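You operate a simulated robot arm through the tools that you are given. There is no shell and no other tool.

Carry out the task below with a simulated robot arm. There is one attempt and no reset: what you move stays moved.

## Task
Gauge the AUTUMN heel and push it into the cradle of its height.
Fine: heel on the gauge plate, teal lever down on it and up again.

The check looks at the end state, three seconds after you hand in, the way a careful person would. Anything else that was tipped, shoved, dropped, spilled or broken makes it a failure.

## Robot
A 6-joint arm with a fingered hand, fixed in place. Base frame: the origin is on the floor under the middle of its stand, x ahead of it, y to its left, z up; the work surface is at about z = 88.8. Lengths are in cm, angles in degrees, forces in N, time in s.
With the tool pointing down near the work surface it reaches from about 30 to 78 cm from the base axis. Its first joint turns from -115.0 to 115.0 degrees. Payload 4 kg.
Tool frame: the origin (TCP) lies between the finger pads and is the grasp point; the fingertips stand 2.6 cm ahead of it; z points along the fingers, y is the line along which they close. The gripper opens to 16.4 cm; its body begins 7.3 cm behind the TCP. The gripper is a hand of 5 fingers: y runs from the thumb to the fingers, the wrist lies at [0, 0, -23.9] in the tool frame.
Orientation is that of the tool frame in the base frame, as [roll, pitch, yaw] about the fixed x, y, z axes, in that order (R = Rz(yaw) Ry(pitch) Rx(roll)). With the fingers straight down and closing along the base's y, the tool's x points along the base's -x, its y along +y and its z along -z.

## Interface
- The arm moves only by the tool servo_tool. Its argument "moves" is a list of rows, each a list of 2 entries, a list of its own where there are three numbers: the shift along the base's x, y, z in cm, then the turn, a rotation vector about the base's x, y, z in degrees. In form: [[[tx, ty, tz], [ax, ay, az]], ...]. A call has 1 to 20 rows; each row is the pose to reach, as a shift and turn from the pose commanded when the call began. Each row takes 0.2 s and may step no farther than 5 cm and 8.6 degrees from the row before; otherwise, the whole call is refused. Where a pose cannot be reached the arm comes as near as it can. A force on the tool above 90 N (or 10 N above the force at the start of the call, whichever is more), or a blocked arm, ends the call early, and 0.2 s more pass. In this call time passes only in rows, and 0.2 s behind the last. It gives the time, the measured TCP pose, the force on the tool (base axes), the opening and the grip force at its end, in the units of the frame above (readings bear some noise), with the torque about the TCP (base axes, N m) and any sound that the robot's microphone picked up.
- Cameras (640 x 400 px; columns grow to the right, rows downward): "scene" is fixed at [40.12, -49.92, 146.44]; the picture's right is [0.99, 0.16, 0.00], its down [0.06, -0.41, -0.91] and it looks along [-0.14, 0.90, -0.41] (base axes); focal length 307 px, centre (320, 200). "wrist" rides on the gripper at [5.1, -7, -9.4] in the tool frame; the picture's right is [0.81, 0.59, 0.00], its down [-0.43, 0.60, -0.68] and it looks along [-0.40, 0.55, 0.74] (tool axes); focal length 270 px, centre (320, 200). There is no depth. A picture from a camera that has moved, and an enlarged one, comes with that camera's place and axes in the base frame and with its lens.
- capture(camera): a new picture of that camera. It takes no simulated time.
- lift_body(by): slides the trunk up (or, below 0, down) by that many cm; the arm rides with it, the base frame stays. It gives what a move gives, with no picture.
- set_fingers(finger1, finger2, finger3, finger4, thumb_bend): sets how far each is bent, from 0 (flat) to 100 (curled in); at 30 the hand is open as for a grip, at 70 the pads meet at the TCP. One left out holds its place. A second passes; each finger stops where it meets its share of the squeeze, and holds until it gets a number again. It is the only way to open and close the hand. It gives what a move gives, with no picture; readings hold the bend of each and the force on the fingers (four entries, about 0 where the hand has none), thumb and palm.
- close_up(camera, box): a new picture of the part [left, top, right, bottom] of that camera's present view, enlarged. It takes no simulated time.
- close_job(): hands the job in; it is judged then, once.

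Places have to be worked out from the pictures, the camera data and where the tool is seen. Open the gripper and draw the arm clear of the work before you hand the job in, unless the task says otherwise.

The tools are called after "Emit:" as name(argument=value, ...) on one line, values as JSON. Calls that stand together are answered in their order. servo_tool: Moves the arm, as the interface text tells. Its arguments: {"type":"object","properties":{"moves":{"type":"array"}},"required":["moves"]} The other tools are called the same way: lift_body (by) moves the trunk up or down; set_fingers (finger1, finger2, finger3, finger4, thumb_bend) moves the fingers one by one; capture (camera) takes a picture; close_up (camera, box) takes an enlarged picture of a part of a camera's view; close_job () hands the job in.

At the start:

```text
t: 0.0
eef_pos: [34.39, 38.73, 140.71]
orientation: [180.0, 0.0, 180.0]
force: [-0.5, 0.2, 0.0]
wrist_torque: [-0.01, 0.02, -0.01]
gripper_width: 16.37
gripper_force: 0.0
shape: jaw
bend: [30.0, 30.0, 30.0, 30.0, 30.0]
finger forces: [0.0, 0.0, 0.0, 0.1, 0.0, 0.0]
trunk travel left (down, up): [-90.0, 9.0]
```

scene: 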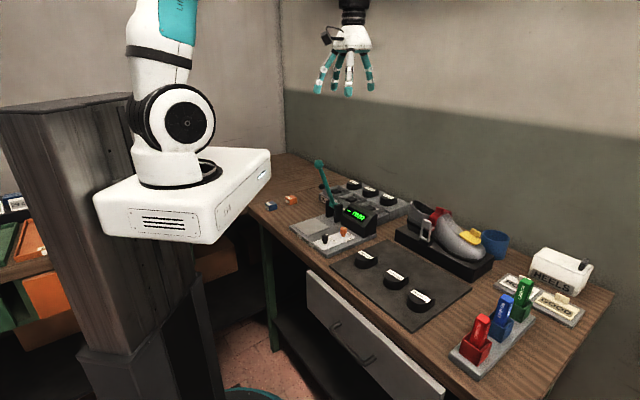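
wrist: 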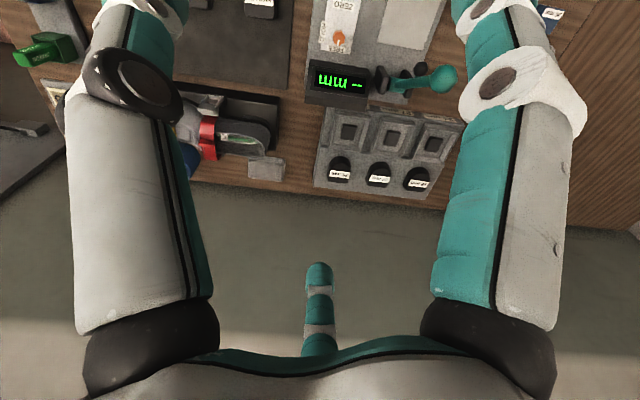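

I start by enlarging the scene around the gauge, the heels and the cradles to read labels and see the layout.

Emit:
close_up(camera="scene", box=[280, 150, 420, 260])

Emit:
close_up(camera="scene", box=[320, 230, 480, 340])

Emit:
close_up(camera="scene", box=[440, 230, 620, 390])

Emit:
close_up(camera="wrist", box=[280, 0, 480, 210])

```text
3.64 times, centred on (350, 205) of scene
camera zoom: at [40.12, -49.92, 146.44], right [0.99, 0.16, 0.0], down [0.06, -0.41, -0.91], along [-0.14, 0.9, -0.41], focal length 1117 px, centre (211, 182)
```

zoom: 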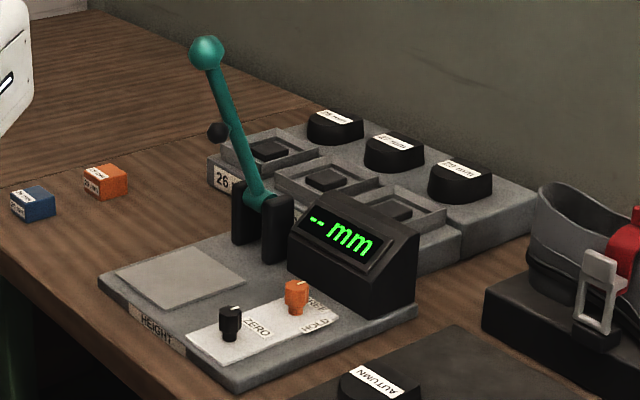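

```text
3.64 times, centred on (400, 285) of scene
camera zoom: at [40.12, -49.92, 146.44], right [0.99, 0.16, 0.0], down [0.06, -0.41, -0.91], along [-0.14, 0.9, -0.41], focal length 1117 px, centre (29, -109)
```

zoom: 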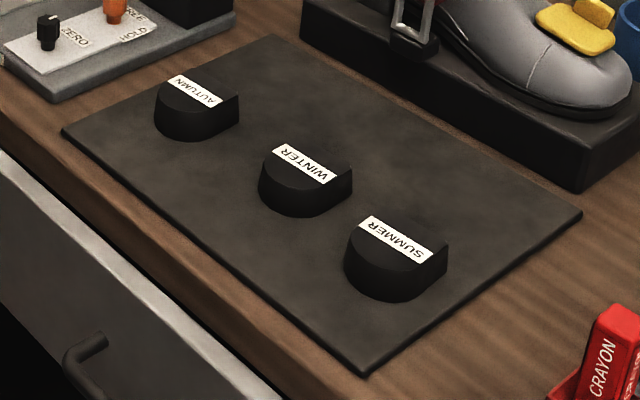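

```text
2.50 times, centred on (530, 310) of scene
camera zoom: at [40.12, -49.92, 146.44], right [0.99, 0.16, 0.0], down [0.06, -0.41, -0.91], along [-0.14, 0.9, -0.41], focal length 768 px, centre (-205, -75)
```

zoom: 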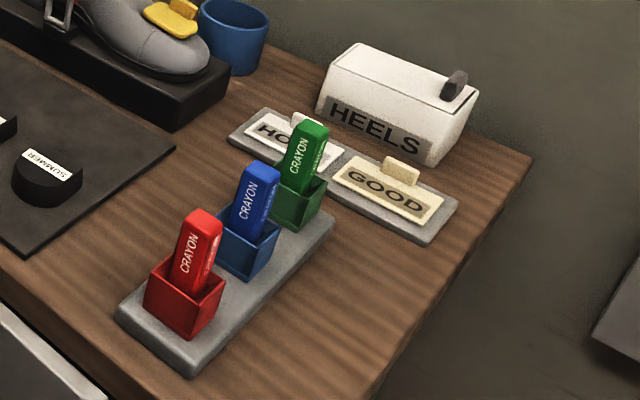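

```text
1.90 times, centred on (380, 105) of wrist
camera zoom: at [29.32, 31.85, 150.07], right [-0.81, 0.59, 0.0], down [0.43, 0.6, 0.68], along [0.4, 0.55, -0.74], focal length 515 px, centre (206, 381)
```

zoom: 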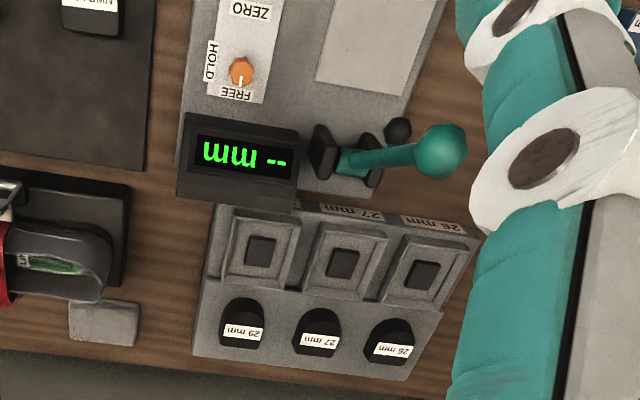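

The gauge shows "-- mm". I zoom further on the gauge controls, the two small blocks and the cradle labels.

Emit:
close_up(camera="scene", box=[255, 185, 305, 220])

Emit:
close_up(camera="scene", box=[318, 215, 378, 255])

Emit:
close_up(camera="scene", box=[320, 170, 420, 230])

Emit:
close_up(camera="scene", box=[340, 240, 440, 310])

Emit:
close_up(camera="wrist", box=[310, 100, 470, 210])

Emit:
close_up(camera="wrist", box=[300, 0, 460, 110])

```text
11.43 times, centred on (280, 202) of scene
camera zoom: at [40.12, -49.92, 146.44], right [0.99, 0.16, 0.0], down [0.06, -0.41, -0.91], along [-0.14, 0.9, -0.41], focal length 3512 px, centre (777, 171)
```

zoom: 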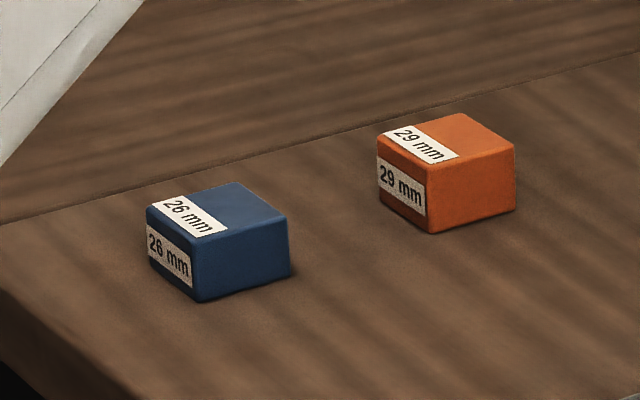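

```text
10.00 times, centred on (348, 235) of scene
camera zoom: at [40.12, -49.92, 146.44], right [0.99, 0.16, 0.0], down [0.06, -0.41, -0.91], along [-0.14, 0.9, -0.41], focal length 3073 px, centre (40, -150)
```

zoom: 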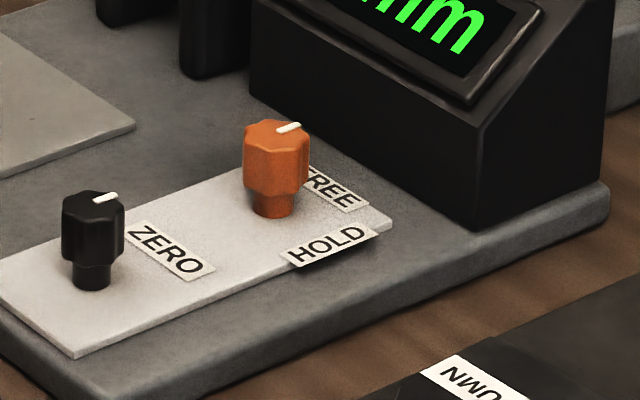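

```text
6.40 times, centred on (370, 200) of scene
camera zoom: at [40.12, -49.92, 146.44], right [0.99, 0.16, 0.0], down [0.06, -0.41, -0.91], along [-0.14, 0.9, -0.41], focal length 1966 px, centre (0, 200)
```

zoom: 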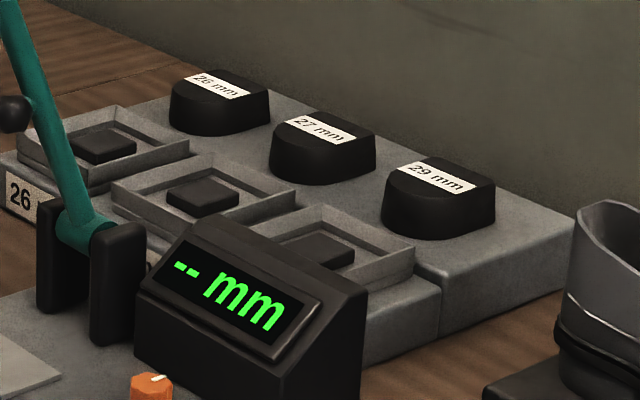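

```text
5.71 times, centred on (390, 275) of scene
camera zoom: at [40.12, -49.92, 146.44], right [0.99, 0.16, 0.0], down [0.06, -0.41, -0.91], along [-0.14, 0.9, -0.41], focal length 1756 px, centre (-80, -229)
```

zoom: 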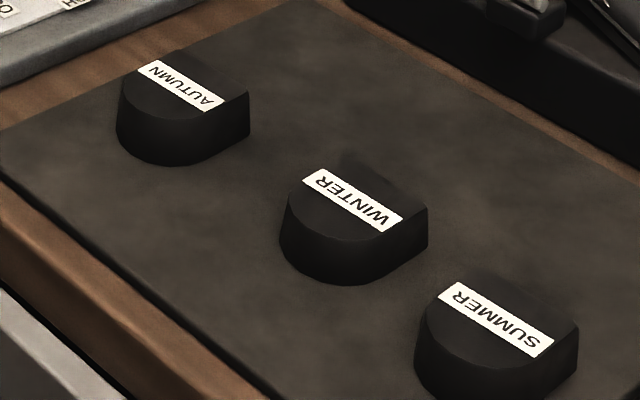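

```text
3.64 times, centred on (390, 155) of wrist
camera zoom: at [29.32, 31.85, 150.07], right [-0.81, 0.59, 0.0], down [0.43, 0.6, 0.68], along [0.4, 0.55, -0.74], focal length 983 px, centre (66, 364)
```

zoom: 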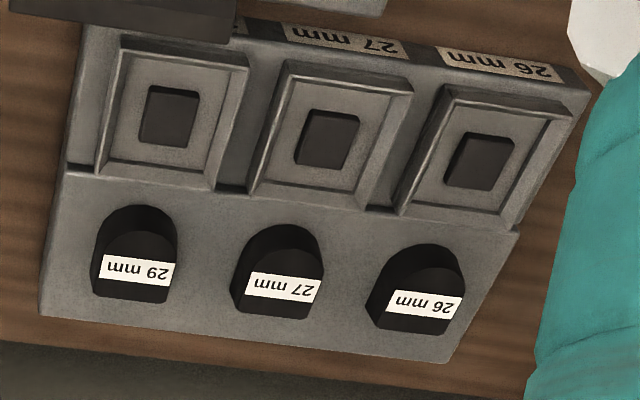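

```text
3.64 times, centred on (380, 55) of wrist
camera zoom: at [29.32, 31.85, 150.07], right [-0.81, 0.59, 0.0], down [0.43, 0.6, 0.68], along [0.4, 0.55, -0.74], focal length 983 px, centre (102, 727)
```

zoom: 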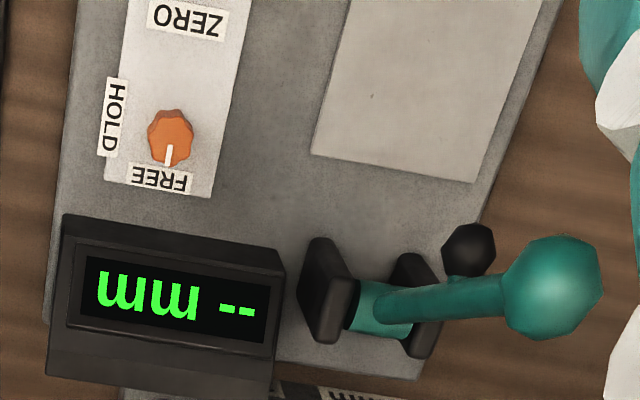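

I now look at the hand itself to learn the finger layout, and at the gauge's lever and the AUTUMN heel in more detail.

Emit:
close_up(camera="scene", box=[300, 0, 400, 100])

Emit:
close_up(camera="scene", box=[285, 150, 365, 250])

Emit:
close_up(camera="scene", box=[350, 240, 390, 275])

Emit:
capture(camera="wrist")

```text
4.00 times, centred on (350, 50) of scene
camera zoom: at [40.12, -49.92, 146.44], right [0.99, 0.16, 0.0], down [0.06, -0.41, -0.91], along [-0.14, 0.9, -0.41], focal length 1229 px, centre (200, 800)
```

zoom: 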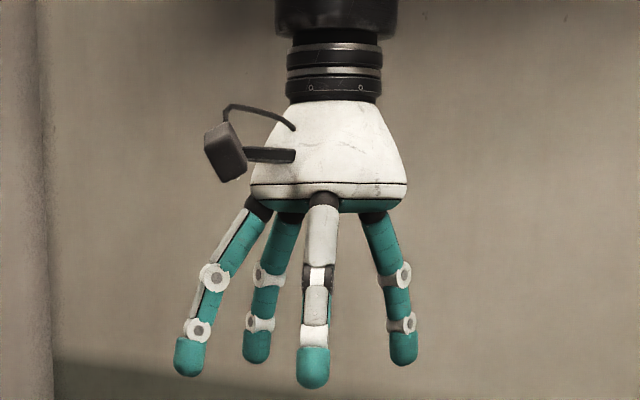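

```text
4.00 times, centred on (325, 200) of scene
camera zoom: at [40.12, -49.92, 146.44], right [0.99, 0.16, 0.0], down [0.06, -0.41, -0.91], along [-0.14, 0.9, -0.41], focal length 1229 px, centre (300, 200)
```

zoom: 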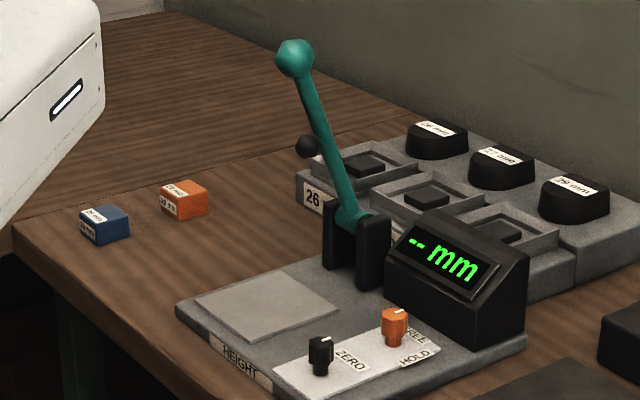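

```text
11.43 times, centred on (370, 258) of scene
camera zoom: at [40.12, -49.92, 146.44], right [0.99, 0.16, 0.0], down [0.06, -0.41, -0.91], along [-0.14, 0.9, -0.41], focal length 3512 px, centre (-251, -457)
```

zoom: 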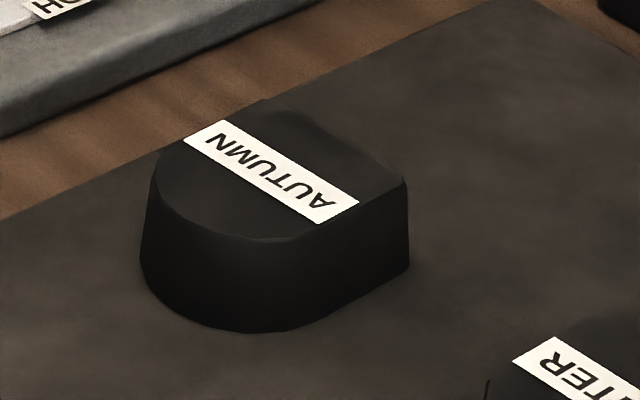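

```text
taken
camera wrist: at [29.32, 31.85, 150.07], right [-0.81, 0.59, 0.0], down [0.43, 0.6, 0.68], along [0.4, 0.55, -0.74], focal length 270 px, centre (320, 200)
```

wrist: 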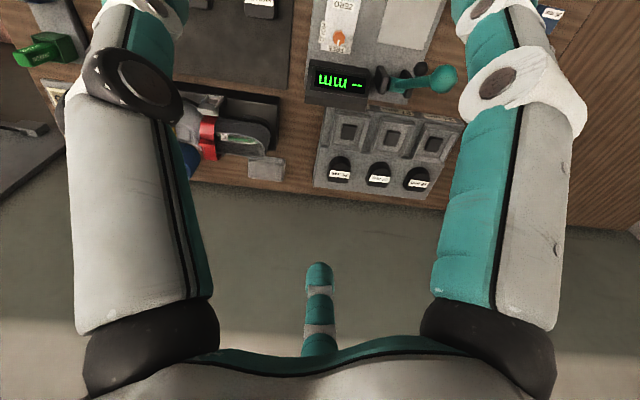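

Everything on the bench seems aligned at about -44° yaw; AUTUMN is near (41.7, 31). I turn the hand by -45° in free air to learn the finger layout from the scene camera.

Emit:
servo_tool(moves=[[[0, 0, 0], [0, 0, -7.5]], [[0, 0, 0], [0, 0, -15]], [[0, 0, 0], [0, 0, -22.5]], [[0, 0, 0], [0, 0, -30]], [[0, 0, 0], [0, 0, -37.5]], [[0, 0, 0], [0, 0, -45]]])

Emit:
capture(camera="scene")

Emit:
close_up(camera="scene", box=[300, 0, 400, 100])

Emit:
capture(camera="wrist")

```text
t: 1.4
eef_pos: [34.46, 38.7, 140.67]
orientation: [179.9, 0.0, 134.9]
force: [0.0, -0.6, 0.0]
wrist_torque: [-0.02, 0.01, 0.0]
gripper_width: 16.4
gripper_force: 0.1
shape: jaw
bend: [30.0, 30.0, 30.0, 30.0, 30.0]
finger forces: [0.0, 0.1, 0.0, 0.0, 0.0, 0.0]
trunk travel left (down, up): [-90.0, 9.0]
```

```text
taken
```

scene: 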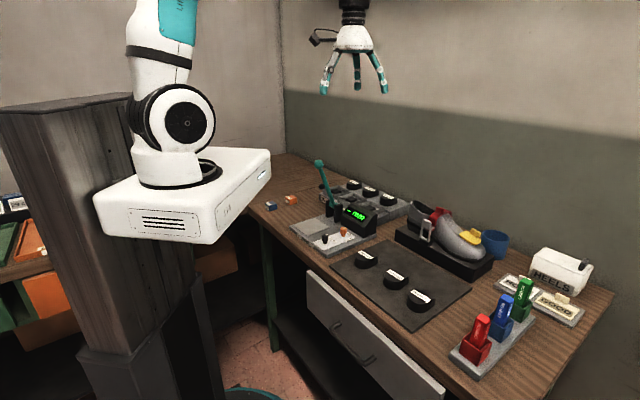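

```text
4.00 times, centred on (350, 50) of scene
camera zoom: at [40.12, -49.92, 146.44], right [0.99, 0.16, 0.0], down [0.06, -0.41, -0.91], along [-0.14, 0.9, -0.41], focal length 1229 px, centre (200, 800)
```

zoom: 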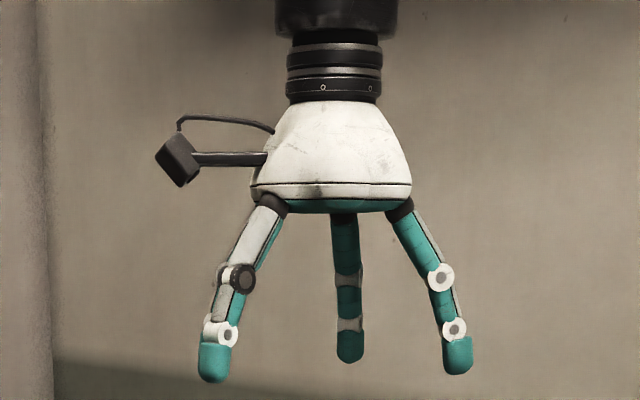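

```text
taken
camera wrist: at [25.89, 37.46, 150.05], right [-0.15, 0.99, 0.0], down [0.73, 0.11, 0.68], along [0.67, 0.1, -0.74], focal length 270 px, centre (320, 200)
```

wrist: 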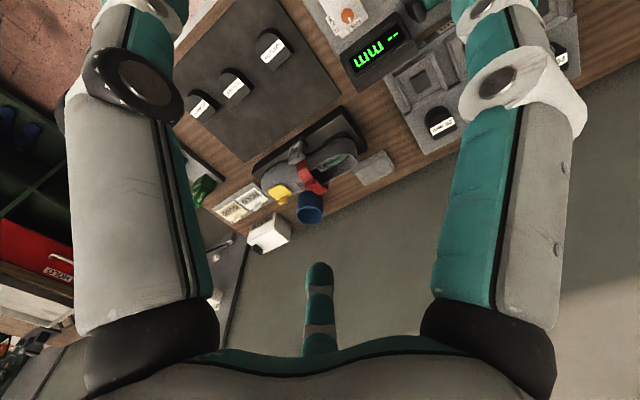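

The fingers look radially spread round the palm (thumb with the black joint). I turn the other way (+90° from now) while moving over AUTUMN at a safe height, to see the digits from another side.

Emit:
servo_tool(moves=[[[0.6, -0.6, -2], [0, 0, 7.5]], [[1.2, -1.2, -4], [0, 0, 15]], [[1.8, -1.8, -6], [0, 0, 22.5]], [[2.4, -2.4, -8], [0, 0, 30]], [[3, -3, -10], [0, 0, 37.5]], [[3.6, -3.6, -12], [0, 0, 45]], [[4.2, -4.2, -14], [0, 0, 52.5]], [[4.8, -4.8, -16], [0, 0, 60]], [[5.4, -5.4, -17], [0, 0, 67.5]], [[6, -6, -18], [0, 0, 75]], [[6.6, -6.6, -19], [0, 0, 82.5]], [[7.1, -7.2, -20], [0, 0, 90]]])

Emit:
capture(camera="scene")

Emit:
close_up(camera="scene", box=[280, 30, 440, 150])

Emit:
capture(camera="wrist")

```text
t: 4.0
eef_pos: [41.6, 31.68, 120.75]
orientation: [-179.9, 0.0, -134.9]
force: [1.0, 0.0, -0.5]
wrist_torque: [0.01, 0.01, -0.02]
gripper_width: 16.39
gripper_force: 0.0
shape: jaw
bend: [30.0, 30.0, 30.0, 30.0, 30.0]
finger forces: [0.1, 0.1, 0.0, 0.0, 0.0, 0.0]
trunk travel left (down, up): [-90.0, 9.0]
```

```text
taken
```

scene: 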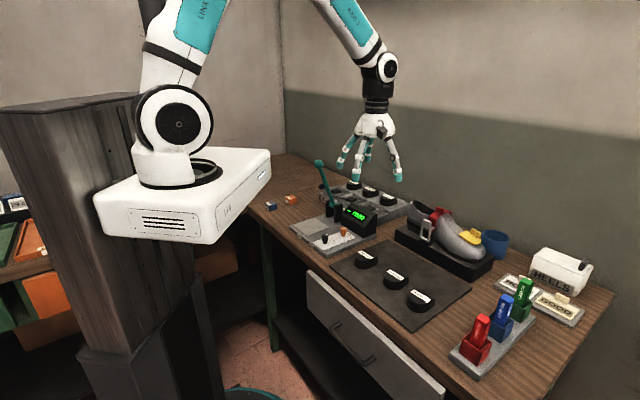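

```text
3.33 times, centred on (360, 90) of scene
camera zoom: at [40.12, -49.92, 146.44], right [0.99, 0.16, 0.0], down [0.06, -0.41, -0.91], along [-0.14, 0.9, -0.41], focal length 1024 px, centre (187, 567)
```

zoom: 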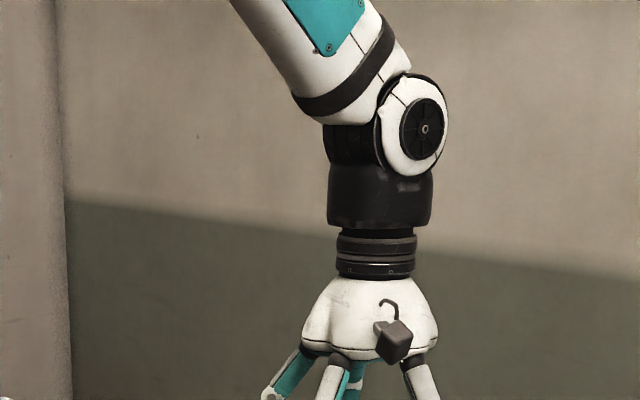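

```text
taken
camera wrist: at [42.9, 23.14, 130.17], right [-0.99, -0.16, 0.0], down [-0.12, 0.73, 0.68], along [-0.11, 0.67, -0.74], focal length 270 px, centre (320, 200)
```

wrist: 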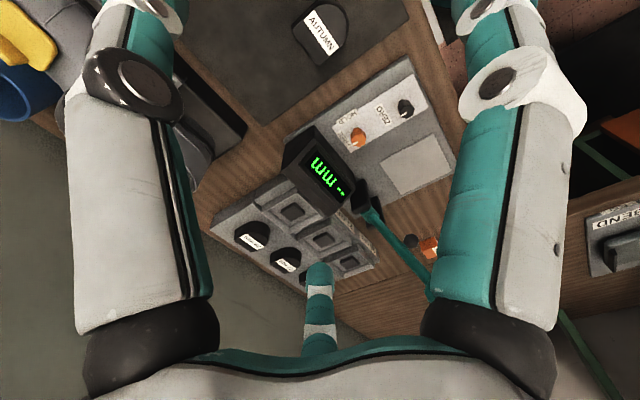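

I look closer at the hand where it now is.

Emit:
close_up(camera="scene", box=[320, 110, 430, 200])

Emit:
close_up(camera="wrist", box=[270, 0, 430, 100])

Emit:
close_up(camera="wrist", box=[200, 90, 440, 300])

```text
4.44 times, centred on (375, 155) of scene
camera zoom: at [40.12, -49.92, 146.44], right [0.99, 0.16, 0.0], down [0.06, -0.41, -0.91], along [-0.14, 0.9, -0.41], focal length 1366 px, centre (76, 400)
```

zoom: 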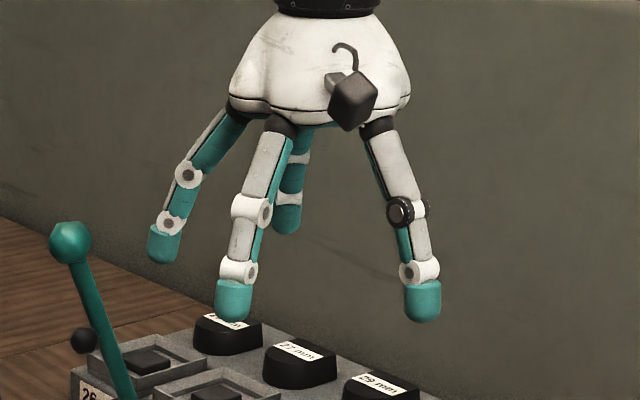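

```text
4.00 times, centred on (350, 50) of wrist
camera zoom: at [42.9, 23.14, 130.17], right [-0.99, -0.16, 0.0], down [-0.12, 0.73, 0.68], along [-0.11, 0.67, -0.74], focal length 1081 px, centre (200, 800)
```

zoom: 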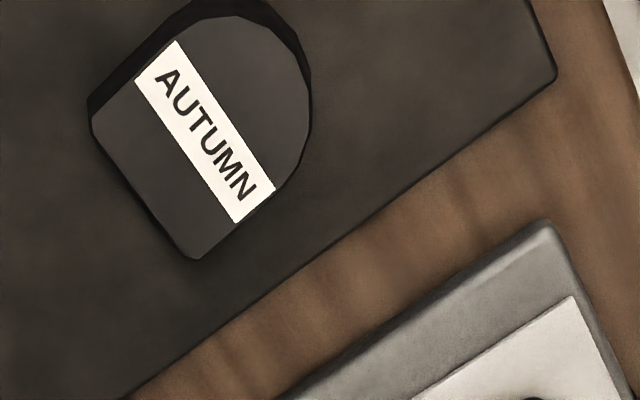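

```text
1.90 times, centred on (320, 195) of wrist
camera zoom: at [42.9, 23.14, 130.17], right [-0.99, -0.16, 0.0], down [-0.12, 0.73, 0.68], along [-0.11, 0.67, -0.74], focal length 515 px, centre (320, 210)
```

zoom: 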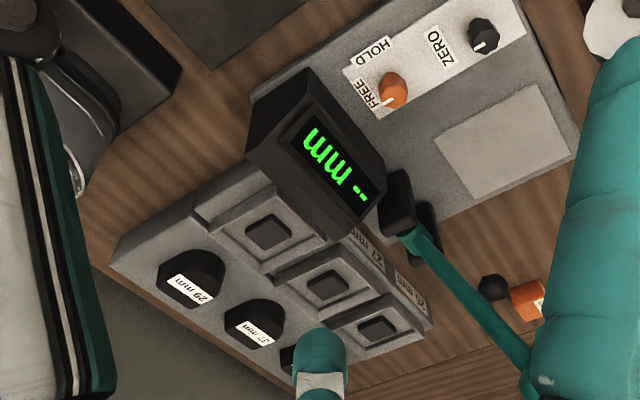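

I see four digits: thumb (black joint, -45° base) and fingers towards base 235°, 170° and 100°. I test the finger numbering in free air by bending finger1 strongly and finger4 mildly.

Emit:
set_fingers(finger1=60, finger2=45, finger3=30, finger4=0)

Emit:
close_up(camera="scene", box=[320, 110, 430, 200])

Emit:
capture(camera="wrist")

```text
t: 5.0
eef_pos: [41.61, 31.49, 120.82]
orientation: [180.0, 0.0, -134.9]
force: [0.2, 0.0, -0.1]
wrist_torque: [0.0, -0.03, 0.03]
gripper_width: 7.11
gripper_force: 0.0
shape: fingers
bend: [60.0, 45.0, 30.0, 1.0, 30.0]
finger forces: [0.0, 0.0, 0.0, 0.1, 0.0, 0.1]
trunk travel left (down, up): [-90.0, 9.0]
```

```text
4.44 times, centred on (375, 155) of scene
camera zoom: at [40.12, -49.92, 146.44], right [0.99, 0.16, 0.0], down [0.06, -0.41, -0.91], along [-0.14, 0.9, -0.41], focal length 1366 px, centre (76, 400)
```

zoom: 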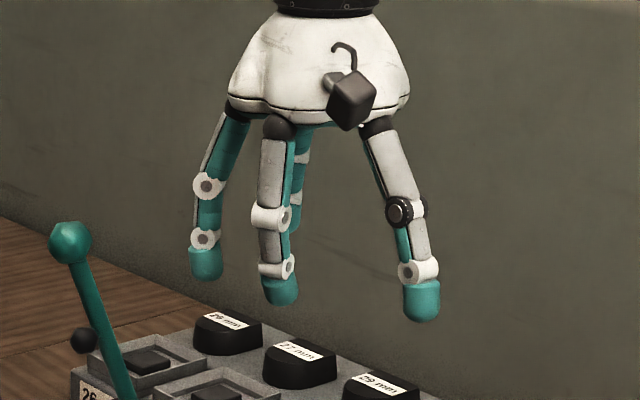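

```text
taken
camera wrist: at [42.83, 23.15, 130.19], right [-0.99, -0.16, 0.0], down [-0.11, 0.73, 0.68], along [-0.11, 0.67, -0.74], focal length 270 px, centre (320, 200)
```

wrist: 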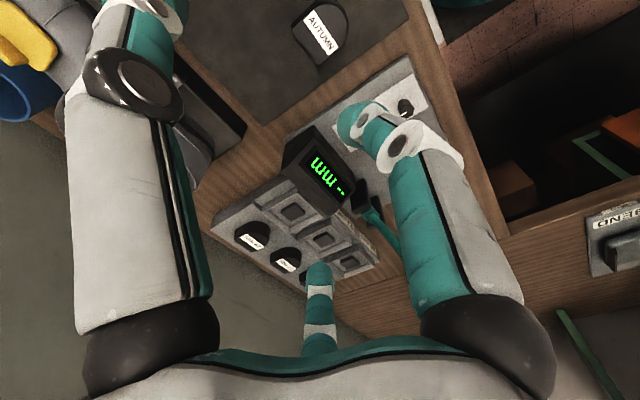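

finger1 is the 243° one and finger2 the 171° one, finger3 the 99° one. I reset the fingers to 30 and turn +93° to test the candidate heel-grasp yaw (thumb on the heel's flat back) and see whether a fourth finger exists.

Emit:
set_fingers(finger1=30, finger2=30, finger3=30, finger4=30)

Emit:
servo_tool(moves=[[[0, 0, 0], [0, 0, 8]], [[0, 0, 0], [0, 0, 16]], [[0, 0, 0], [0, 0, 24]], [[0, 0, 0], [0, 0, 32]], [[0, 0, 0], [0, 0, 40]], [[0, 0, 0], [0, 0, 48]], [[0, 0, 0], [0, 0, 56]], [[0, 0, 0], [0, 0, 64]], [[0, 0, 0], [0, 0, 72]], [[0, 0, 0], [0, 0, 80]], [[0, 0, 0], [0, 0, 87]], [[0, 0, 0], [0, 0, 93]]])

Emit:
close_up(camera="scene", box=[320, 110, 430, 200])

Emit:
capture(camera="wrist")

```text
t: 6.0
eef_pos: [41.48, 31.55, 120.83]
orientation: [-179.9, 0.1, -135.0]
force: [1.0, -0.3, 0.8]
wrist_torque: [0.01, 0.01, 0.02]
gripper_width: 9.05
gripper_force: 0.0
shape: fingers
bend: [30.0, 30.0, 30.0, 30.0, 30.0]
finger forces: [0.1, 0.1, 0.0, 0.0, 0.0, 0.0]
trunk travel left (down, up): [-90.0, 9.0]
```

```text
t: 8.6
eef_pos: [37.32, 34.47, 119.84]
orientation: [-179.3, -3.6, -44.3]
force: [-0.9, 0.2, -0.2]
wrist_torque: [-0.02, -0.03, 0.0]
gripper_width: 9.05
gripper_force: 0.1
shape: fingers
bend: [30.0, 30.0, 30.0, 30.0, 30.0]
finger forces: [0.0, 0.1, 0.0, 0.0, 0.0, 0.1]
out of reach, approached as far as the arm can: row 11, 12
trunk travel left (down, up): [-90.0, 9.0]
```

```text
4.44 times, centred on (375, 155) of scene
camera zoom: at [40.12, -49.92, 146.44], right [0.99, 0.16, 0.0], down [0.06, -0.41, -0.91], along [-0.14, 0.9, -0.41], focal length 1366 px, centre (76, 400)
```

zoom: 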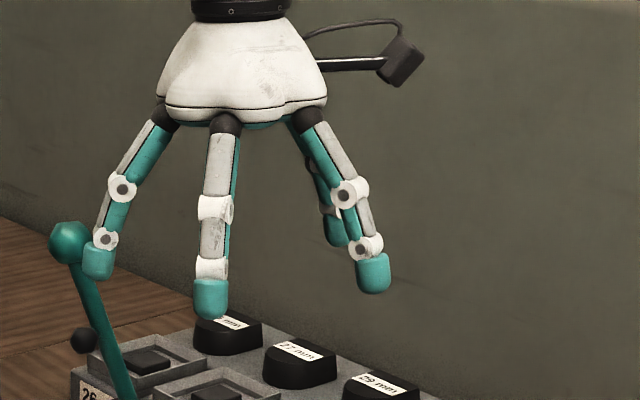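

```text
taken
camera wrist: at [45.26, 36.5, 129.57], right [0.17, -0.98, 0.05], down [-0.76, -0.1, 0.64], along [-0.63, -0.14, -0.76], focal length 270 px, centre (320, 200)
```

wrist: 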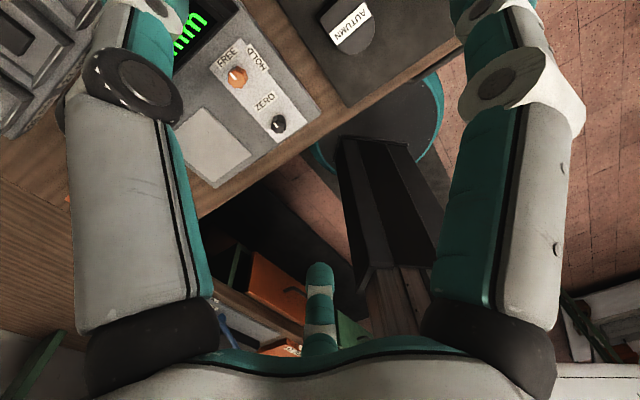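

There are only four digits (no finger 4 visible), and yaw near -45° is out of reach here. I turn back toward yaw -132°, which suits gripping both the lever ball and the heel's sides, and rise a little.

Emit:
servo_tool(moves=[[[0, 0, 1], [0, 0, -8]], [[0, 0, 2], [0, 0, -16]], [[0, 0, 3], [0, 0, -24]], [[0, 0, 4], [0, 0, -32]], [[0, 0, 5], [0, 0, -40]], [[0, 0, 6], [0, 0, -48]], [[0, 0, 7], [0, 0, -56]], [[0, 0, 8], [0, 0, -64]], [[0, 0, 9], [0, 0, -72]], [[0, 0, 10], [0, 0, -80]], [[0, 0, 10], [0, 0, -88]]])

Emit:
capture(camera="wrist")

```text
t: 11.0
eef_pos: [37.52, 34.64, 129.77]
orientation: [-179.4, -3.6, -132.6]
force: [-0.3, -0.2, -0.8]
wrist_torque: [0.03, 0.01, 0.0]
gripper_width: 9.07
gripper_force: 0.1
shape: fingers
bend: [30.0, 30.0, 30.0, 30.0, 30.0]
finger forces: [0.1, 0.0, 0.1, 0.0, 0.1, 0.0]
trunk travel left (down, up): [-90.0, 9.0]
```

```text
taken
camera wrist: at [39.44, 26.88, 139.54], right [-0.98, -0.2, 0.04], down [-0.12, 0.76, 0.64], along [-0.16, 0.62, -0.76], focal length 270 px, centre (320, 200)
```

wrist: 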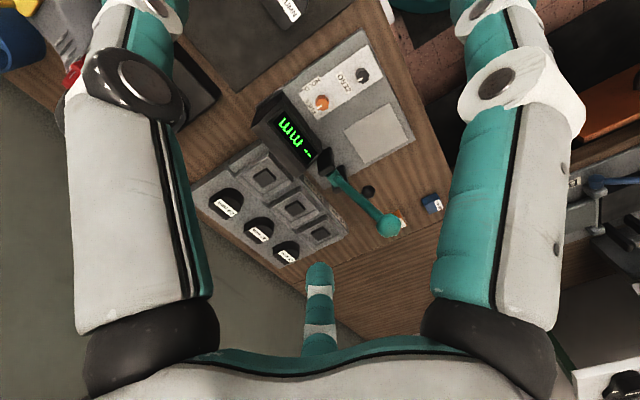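

The tilt of 3.6° remained, so I will correct it. First I enlarge this view for triangulating the lever, posts and plate.

Emit:
close_up(camera="wrist", box=[270, 20, 450, 150])

Emit:
close_up(camera="wrist", box=[290, 120, 450, 240])

Emit:
close_up(camera="scene", box=[305, 150, 365, 220])

Emit:
close_up(camera="scene", box=[290, 205, 350, 255])

```text
3.08 times, centred on (360, 85) of wrist
camera zoom: at [39.44, 26.88, 139.54], right [-0.98, -0.2, 0.04], down [-0.12, 0.76, 0.64], along [-0.16, 0.62, -0.76], focal length 832 px, centre (197, 554)
```

zoom: 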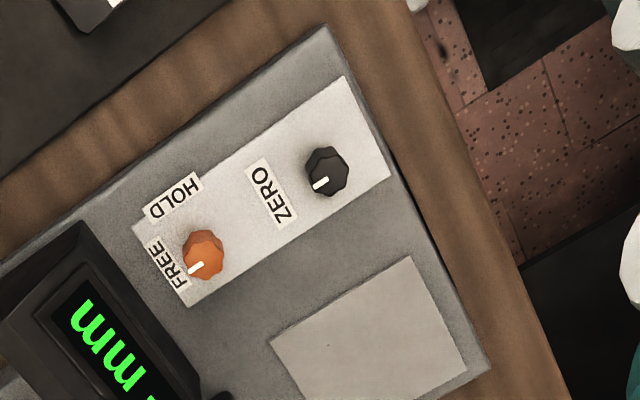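

```text
3.33 times, centred on (370, 180) of wrist
camera zoom: at [39.44, 26.88, 139.54], right [-0.98, -0.2, 0.04], down [-0.12, 0.76, 0.64], along [-0.16, 0.62, -0.76], focal length 901 px, centre (153, 267)
```

zoom: 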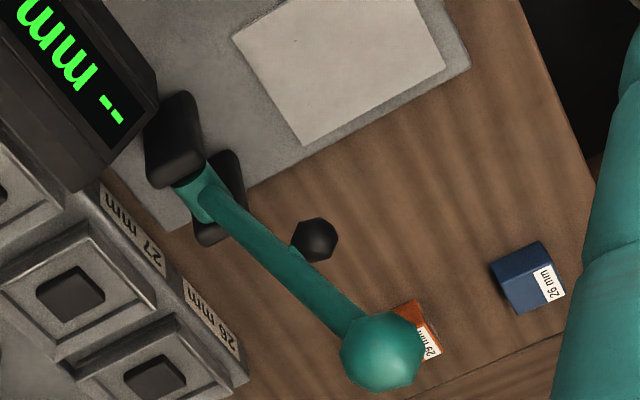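

```text
5.71 times, centred on (335, 185) of scene
camera zoom: at [40.12, -49.92, 146.44], right [0.99, 0.16, 0.0], down [0.06, -0.41, -0.91], along [-0.14, 0.9, -0.41], focal length 1756 px, centre (234, 286)
```

zoom: 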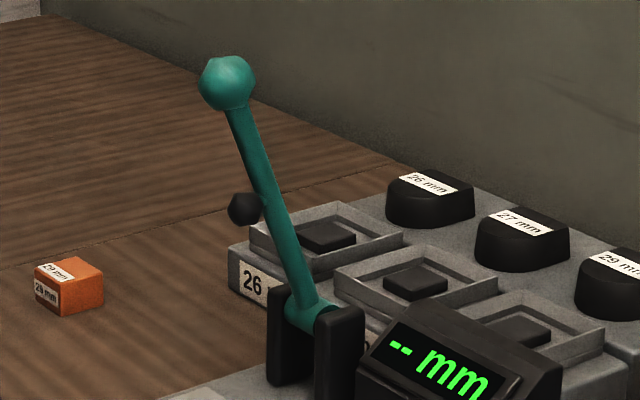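

```text
8.00 times, centred on (320, 230) of scene
camera zoom: at [40.12, -49.92, 146.44], right [0.99, 0.16, 0.0], down [0.06, -0.41, -0.91], along [-0.14, 0.9, -0.41], focal length 2458 px, centre (320, -40)
```

zoom: 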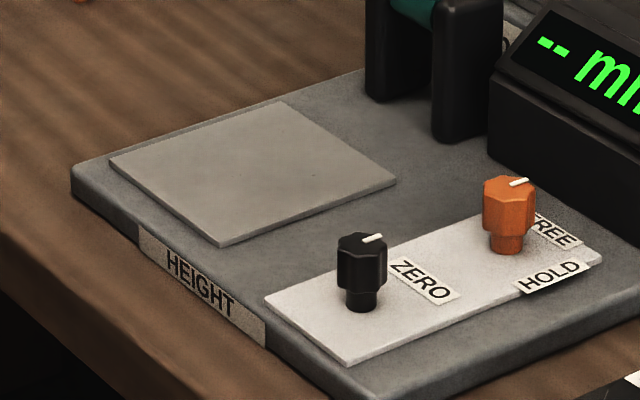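

Ball of the lever triangulates to (23.8, 50.6, 114.1), hub to (28.65, 56.4, 96.1), plate centre to about (21.4, 48.3, 90.85). I level the tool and move above the lever ball, then shape the hand (finger1 flat, others partly closed).

Emit:
servo_tool(moves=[[[0, 0, 0], [3.05, -2.0, 0]], [[-2.7, 3.2, -1], [3.05, -2.0, 0]], [[-5.4, 6.4, -2], [3.05, -2.0, 0]], [[-8.1, 9.6, -3], [3.05, -2.0, 0]], [[-10.9, 12.8, -4], [3.05, -2.0, 0]], [[-13.7, 15.96, -5], [3.05, -2.0, 0]]])

Emit:
set_fingers(finger1=0, finger2=50, finger3=50, finger4=0, thumb_bend=50)

Emit:
capture(camera="scene")

Emit:
capture(camera="wrist")

```text
t: 12.4
eef_pos: [23.68, 50.75, 124.78]
orientation: [-179.9, 0.0, -132.4]
force: [0.3, 0.0, 0.2]
wrist_torque: [-0.04, 0.01, -0.01]
gripper_width: 9.08
gripper_force: 0.1
shape: fingers
bend: [30.0, 30.0, 30.0, 30.0, 30.0]
finger forces: [0.0, 0.0, 0.0, 0.0, 0.0, 0.0]
trunk travel left (down, up): [-90.0, 9.0]
```

```text
t: 13.4
eef_pos: [23.83, 50.65, 124.79]
orientation: [-179.9, 0.0, -132.4]
force: [-0.2, 0.2, 0.7]
wrist_torque: [0.02, -0.02, 0.02]
gripper_width: 10.03
gripper_force: 0.1
shape: fingers
bend: [1.0, 50.0, 50.0, 1.0, 50.0]
finger forces: [0.0, 0.0, 0.1, 0.0, 0.1, 0.0]
trunk travel left (down, up): [-90.0, 9.0]
```

```text
taken
```

scene: 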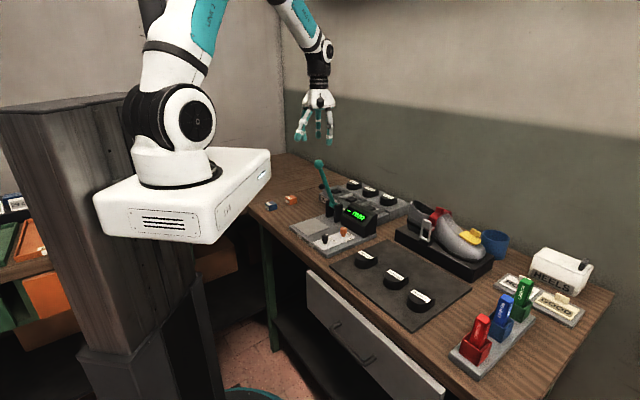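

```text
taken
camera wrist: at [25.43, 42.3, 134.21], right [-0.98, -0.2, 0.0], down [-0.15, 0.72, 0.68], along [-0.14, 0.66, -0.74], focal length 270 px, centre (320, 200)
```

wrist: 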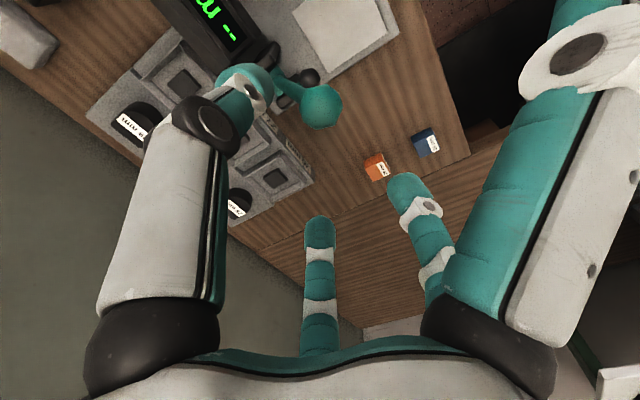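

The ball sits right below the TCP at about (23.6, 50.7, 114.1). I descend 10.3 cm so the ball lies between the thumb and fingers 2/3.

Emit:
servo_tool(moves=[[[0, 0, -3], [0, 0, 0]], [[0, 0, -6], [0, 0, 0]], [[0, 0, -8.5], [0, 0, 0]], [[0, 0, -10.3], [0, 0, 0]]])

Emit:
close_up(camera="scene", box=[270, 90, 370, 220])

Emit:
capture(camera="wrist")

```text
t: 14.4
eef_pos: [23.76, 50.59, 114.38]
orientation: [-180.0, 0.1, -132.4]
force: [0.4, 0.0, 0.4]
wrist_torque: [-0.02, 0.0, 0.0]
gripper_width: 10.01
gripper_force: 0.0
shape: fingers
bend: [1.0, 50.0, 50.0, 1.0, 50.0]
finger forces: [0.1, 0.0, 0.0, 0.0, 0.0, 0.1]
trunk travel left (down, up): [-90.0, 9.0]
```

```text
3.08 times, centred on (320, 155) of scene
camera zoom: at [40.12, -49.92, 146.44], right [0.99, 0.16, 0.0], down [0.06, -0.41, -0.91], along [-0.14, 0.9, -0.41], focal length 946 px, centre (320, 338)
```

zoom: 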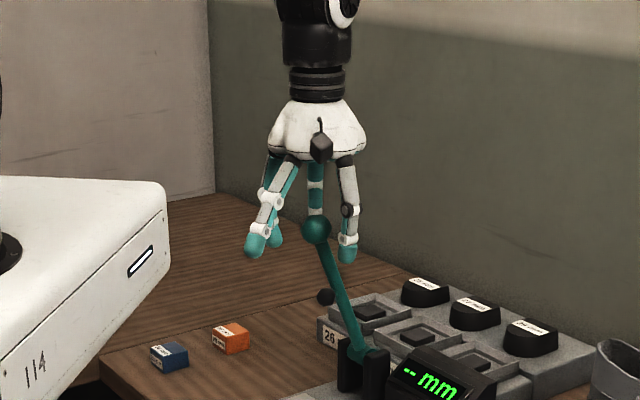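

```text
taken
camera wrist: at [25.49, 42.3, 123.87], right [-0.98, -0.2, 0.0], down [-0.15, 0.72, 0.68], along [-0.14, 0.66, -0.74], focal length 270 px, centre (320, 200)
```

wrist: 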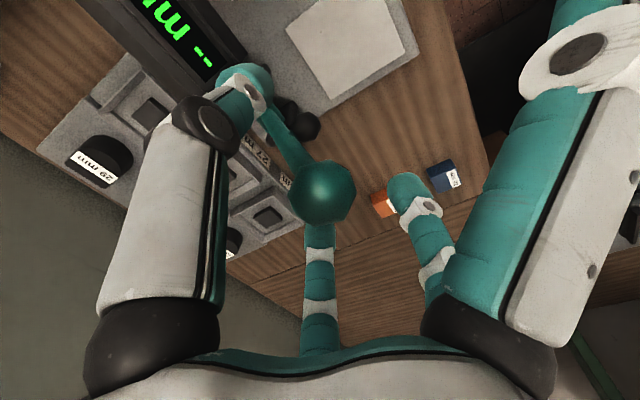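

The ball is centred between the thumb and fingers 2/3. I close these three lightly around it.

Emit:
set_fingers(finger2=64, finger3=64, thumb_bend=64)

Emit:
close_up(camera="scene", box=[270, 90, 370, 220])

Emit:
capture(camera="wrist")

```text
t: 15.4
eef_pos: [23.83, 50.73, 114.54]
orientation: [-180.0, 0.0, -132.4]
force: [-2.0, 3.0, -1.1]
wrist_torque: [0.01, 0.06, -0.02]
gripper_width: 9.99
gripper_force: 2.0
shape: fingers
bend: [1.0, 63.0, 62.0, 1.0, 64.0]
finger forces: [0.0, 1.3, 2.9, 0.0, 0.1, 0.0]
trunk travel left (down, up): [-90.0, 9.0]
```

```text
3.08 times, centred on (320, 155) of scene
camera zoom: at [40.12, -49.92, 146.44], right [0.99, 0.16, 0.0], down [0.06, -0.41, -0.91], along [-0.14, 0.9, -0.41], focal length 946 px, centre (320, 338)
```

zoom: 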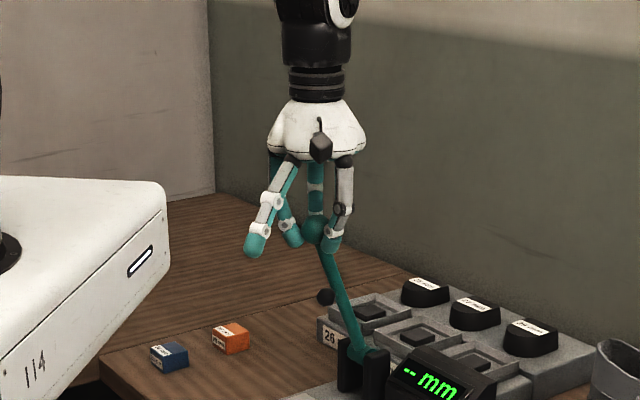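

```text
taken
camera wrist: at [25.44, 42.33, 123.88], right [-0.98, -0.2, 0.0], down [-0.15, 0.72, 0.68], along [-0.14, 0.66, -0.74], focal length 270 px, centre (320, 200)
```

wrist: 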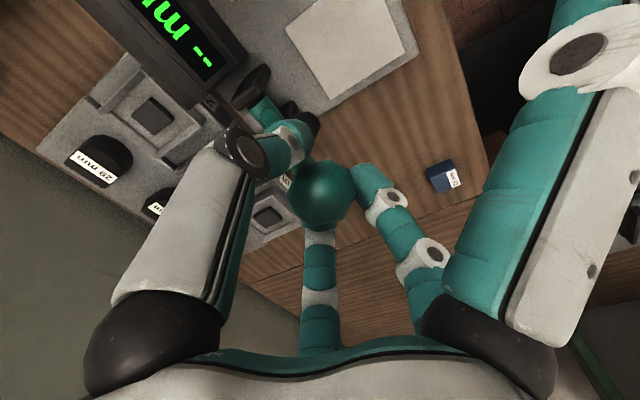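

The ball is lightly gripped (2-3 N). I start moving it along its arc, first 20° of swing, watching the forces.

Emit:
servo_tool(moves=[[[-1.04, -1.2, -0.75], [0, 0, 0]], [[-2.01, -2.31, -1.62], [0, 0, 0]], [[-2.91, -3.35, -2.6], [0, 0, 0]], [[-3.77, -4.33, -3.71], [0, 0, 0]]])

Emit:
close_up(camera="scene", box=[270, 90, 370, 220])

Emit:
capture(camera="wrist")

```text
t: 16.4
eef_pos: [20.07, 46.33, 110.64]
orientation: [180.0, 0.1, -132.4]
force: [-2.8, 4.9, -1.3]
wrist_torque: [0.17, -0.01, 0.01]
gripper_width: 9.98
gripper_force: 3.7
shape: fingers
bend: [1.0, 62.0, 61.0, 1.0, 64.0]
finger forces: [0.0, 2.8, 4.1, 0.0, 0.0, 0.0]
trunk travel left (down, up): [-90.0, 9.0]
```

```text
3.08 times, centred on (320, 155) of scene
camera zoom: at [40.12, -49.92, 146.44], right [0.99, 0.16, 0.0], down [0.06, -0.41, -0.91], along [-0.14, 0.9, -0.41], focal length 946 px, centre (320, 338)
```

zoom: 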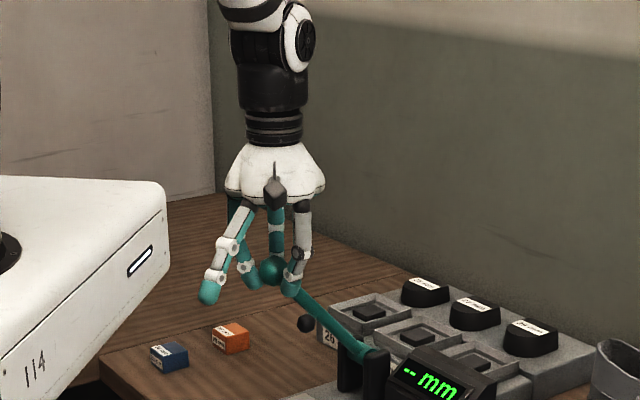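

```text
taken
camera wrist: at [21.64, 38.08, 120.13], right [-0.98, -0.2, 0.0], down [-0.15, 0.72, 0.68], along [-0.14, 0.66, -0.74], focal length 270 px, centre (320, 200)
```

wrist: 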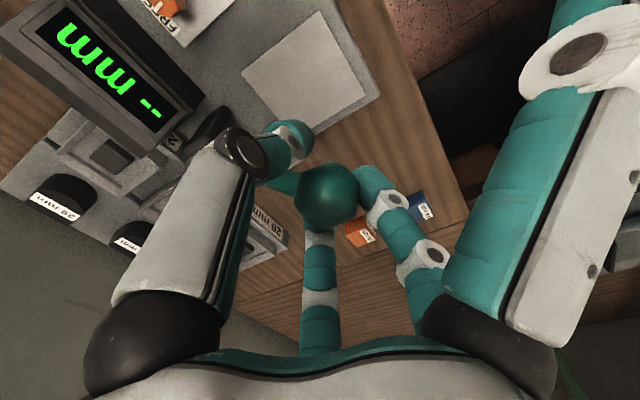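

The lever follows with small forces; the plane is nearer 227°. I continue another 24° of swing with a slight sideways correction.

Emit:
servo_tool(moves=[[[-1.12, -0.91, -1.47], [0, 0, 0]], [[-1.97, -1.82, -3.08], [0, 0, 0]], [[-2.71, -2.62, -4.81], [0, 0, 0]], [[-3.32, -3.27, -6.64], [0, 0, 0]]])

Emit:
close_up(camera="scene", box=[270, 90, 390, 250])

Emit:
capture(camera="wrist")

```text
t: 17.4
eef_pos: [16.7, 43.23, 104.02]
orientation: [180.0, 0.0, -132.4]
force: [-0.1, 2.5, -1.6]
wrist_torque: [0.05, -0.05, -0.03]
gripper_width: 9.98
gripper_force: 2.2
shape: fingers
bend: [1.0, 63.0, 62.0, 1.0, 64.0]
finger forces: [0.0, 1.3, 2.5, 0.0, 0.1, 0.0]
trunk travel left (down, up): [-90.0, 9.0]
```

```text
2.50 times, centred on (330, 170) of scene
camera zoom: at [40.12, -49.92, 146.44], right [0.99, 0.16, 0.0], down [0.06, -0.41, -0.91], along [-0.14, 0.9, -0.41], focal length 768 px, centre (295, 275)
```

zoom: 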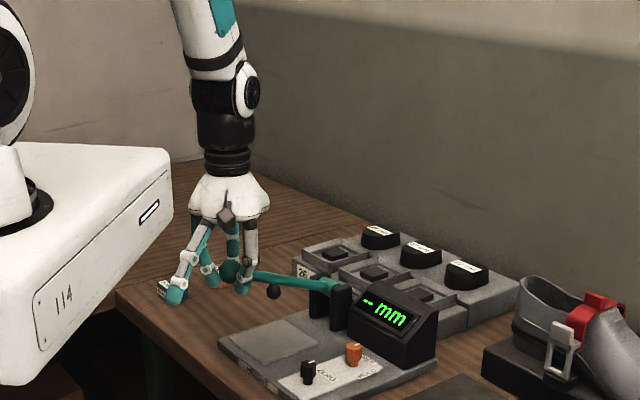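

```text
taken
camera wrist: at [18.23, 34.86, 113.44], right [-0.98, -0.2, 0.0], down [-0.15, 0.72, 0.68], along [-0.14, 0.66, -0.74], focal length 270 px, centre (320, 200)
```

wrist: 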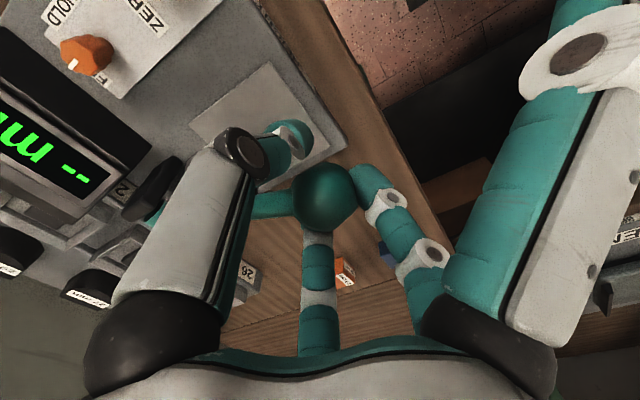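

Going well. I continue to about horizontal.

Emit:
servo_tool(moves=[[[-0.53, -0.41, -1.92], [0, 0, 0]], [[-0.86, -0.77, -3.9], [0, 0, 0]], [[-1.06, -0.98, -5.92], [0, 0, 0]], [[-1.11, -1.03, -7.62], [0, 0, 0]]])

Emit:
close_up(camera="scene", box=[270, 150, 390, 250])

Emit:
capture(camera="wrist")

```text
t: 18.4
eef_pos: [15.48, 42.15, 96.29]
orientation: [-179.9, -0.1, -132.4]
force: [0.7, 2.2, -2.6]
wrist_torque: [0.02, -0.01, -0.03]
gripper_width: 9.96
gripper_force: 2.0
shape: fingers
bend: [1.0, 63.0, 62.0, 1.0, 64.0]
finger forces: [0.0, 1.0, 2.4, 0.0, 0.0, 0.1]
trunk travel left (down, up): [-90.0, 9.0]
```

```text
4.00 times, centred on (330, 200) of scene
camera zoom: at [40.12, -49.92, 146.44], right [0.99, 0.16, 0.0], down [0.06, -0.41, -0.91], along [-0.14, 0.9, -0.41], focal length 1229 px, centre (280, 200)
```

zoom: 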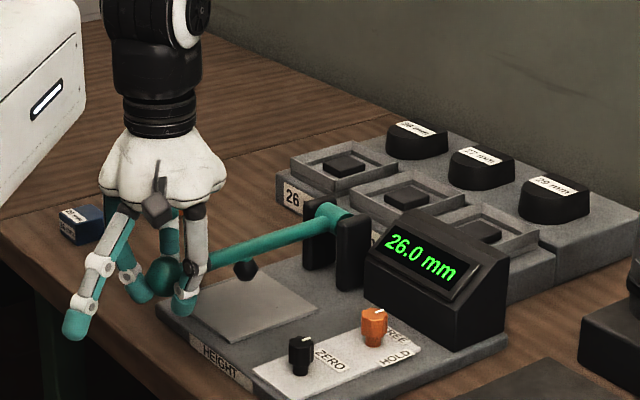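

```text
taken
camera wrist: at [17.17, 33.77, 105.73], right [-0.98, -0.2, 0.0], down [-0.15, 0.72, 0.68], along [-0.14, 0.66, -0.74], focal length 270 px, centre (320, 200)
```

wrist: 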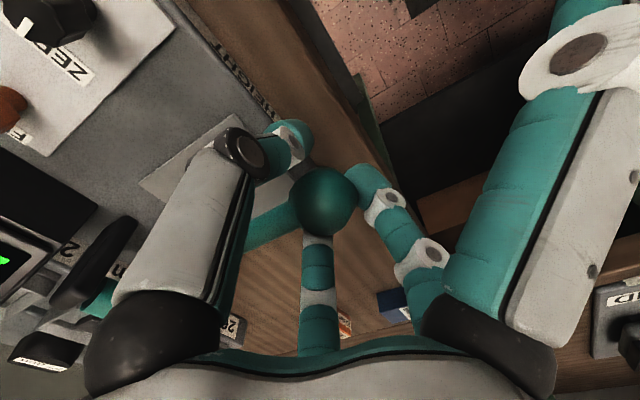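

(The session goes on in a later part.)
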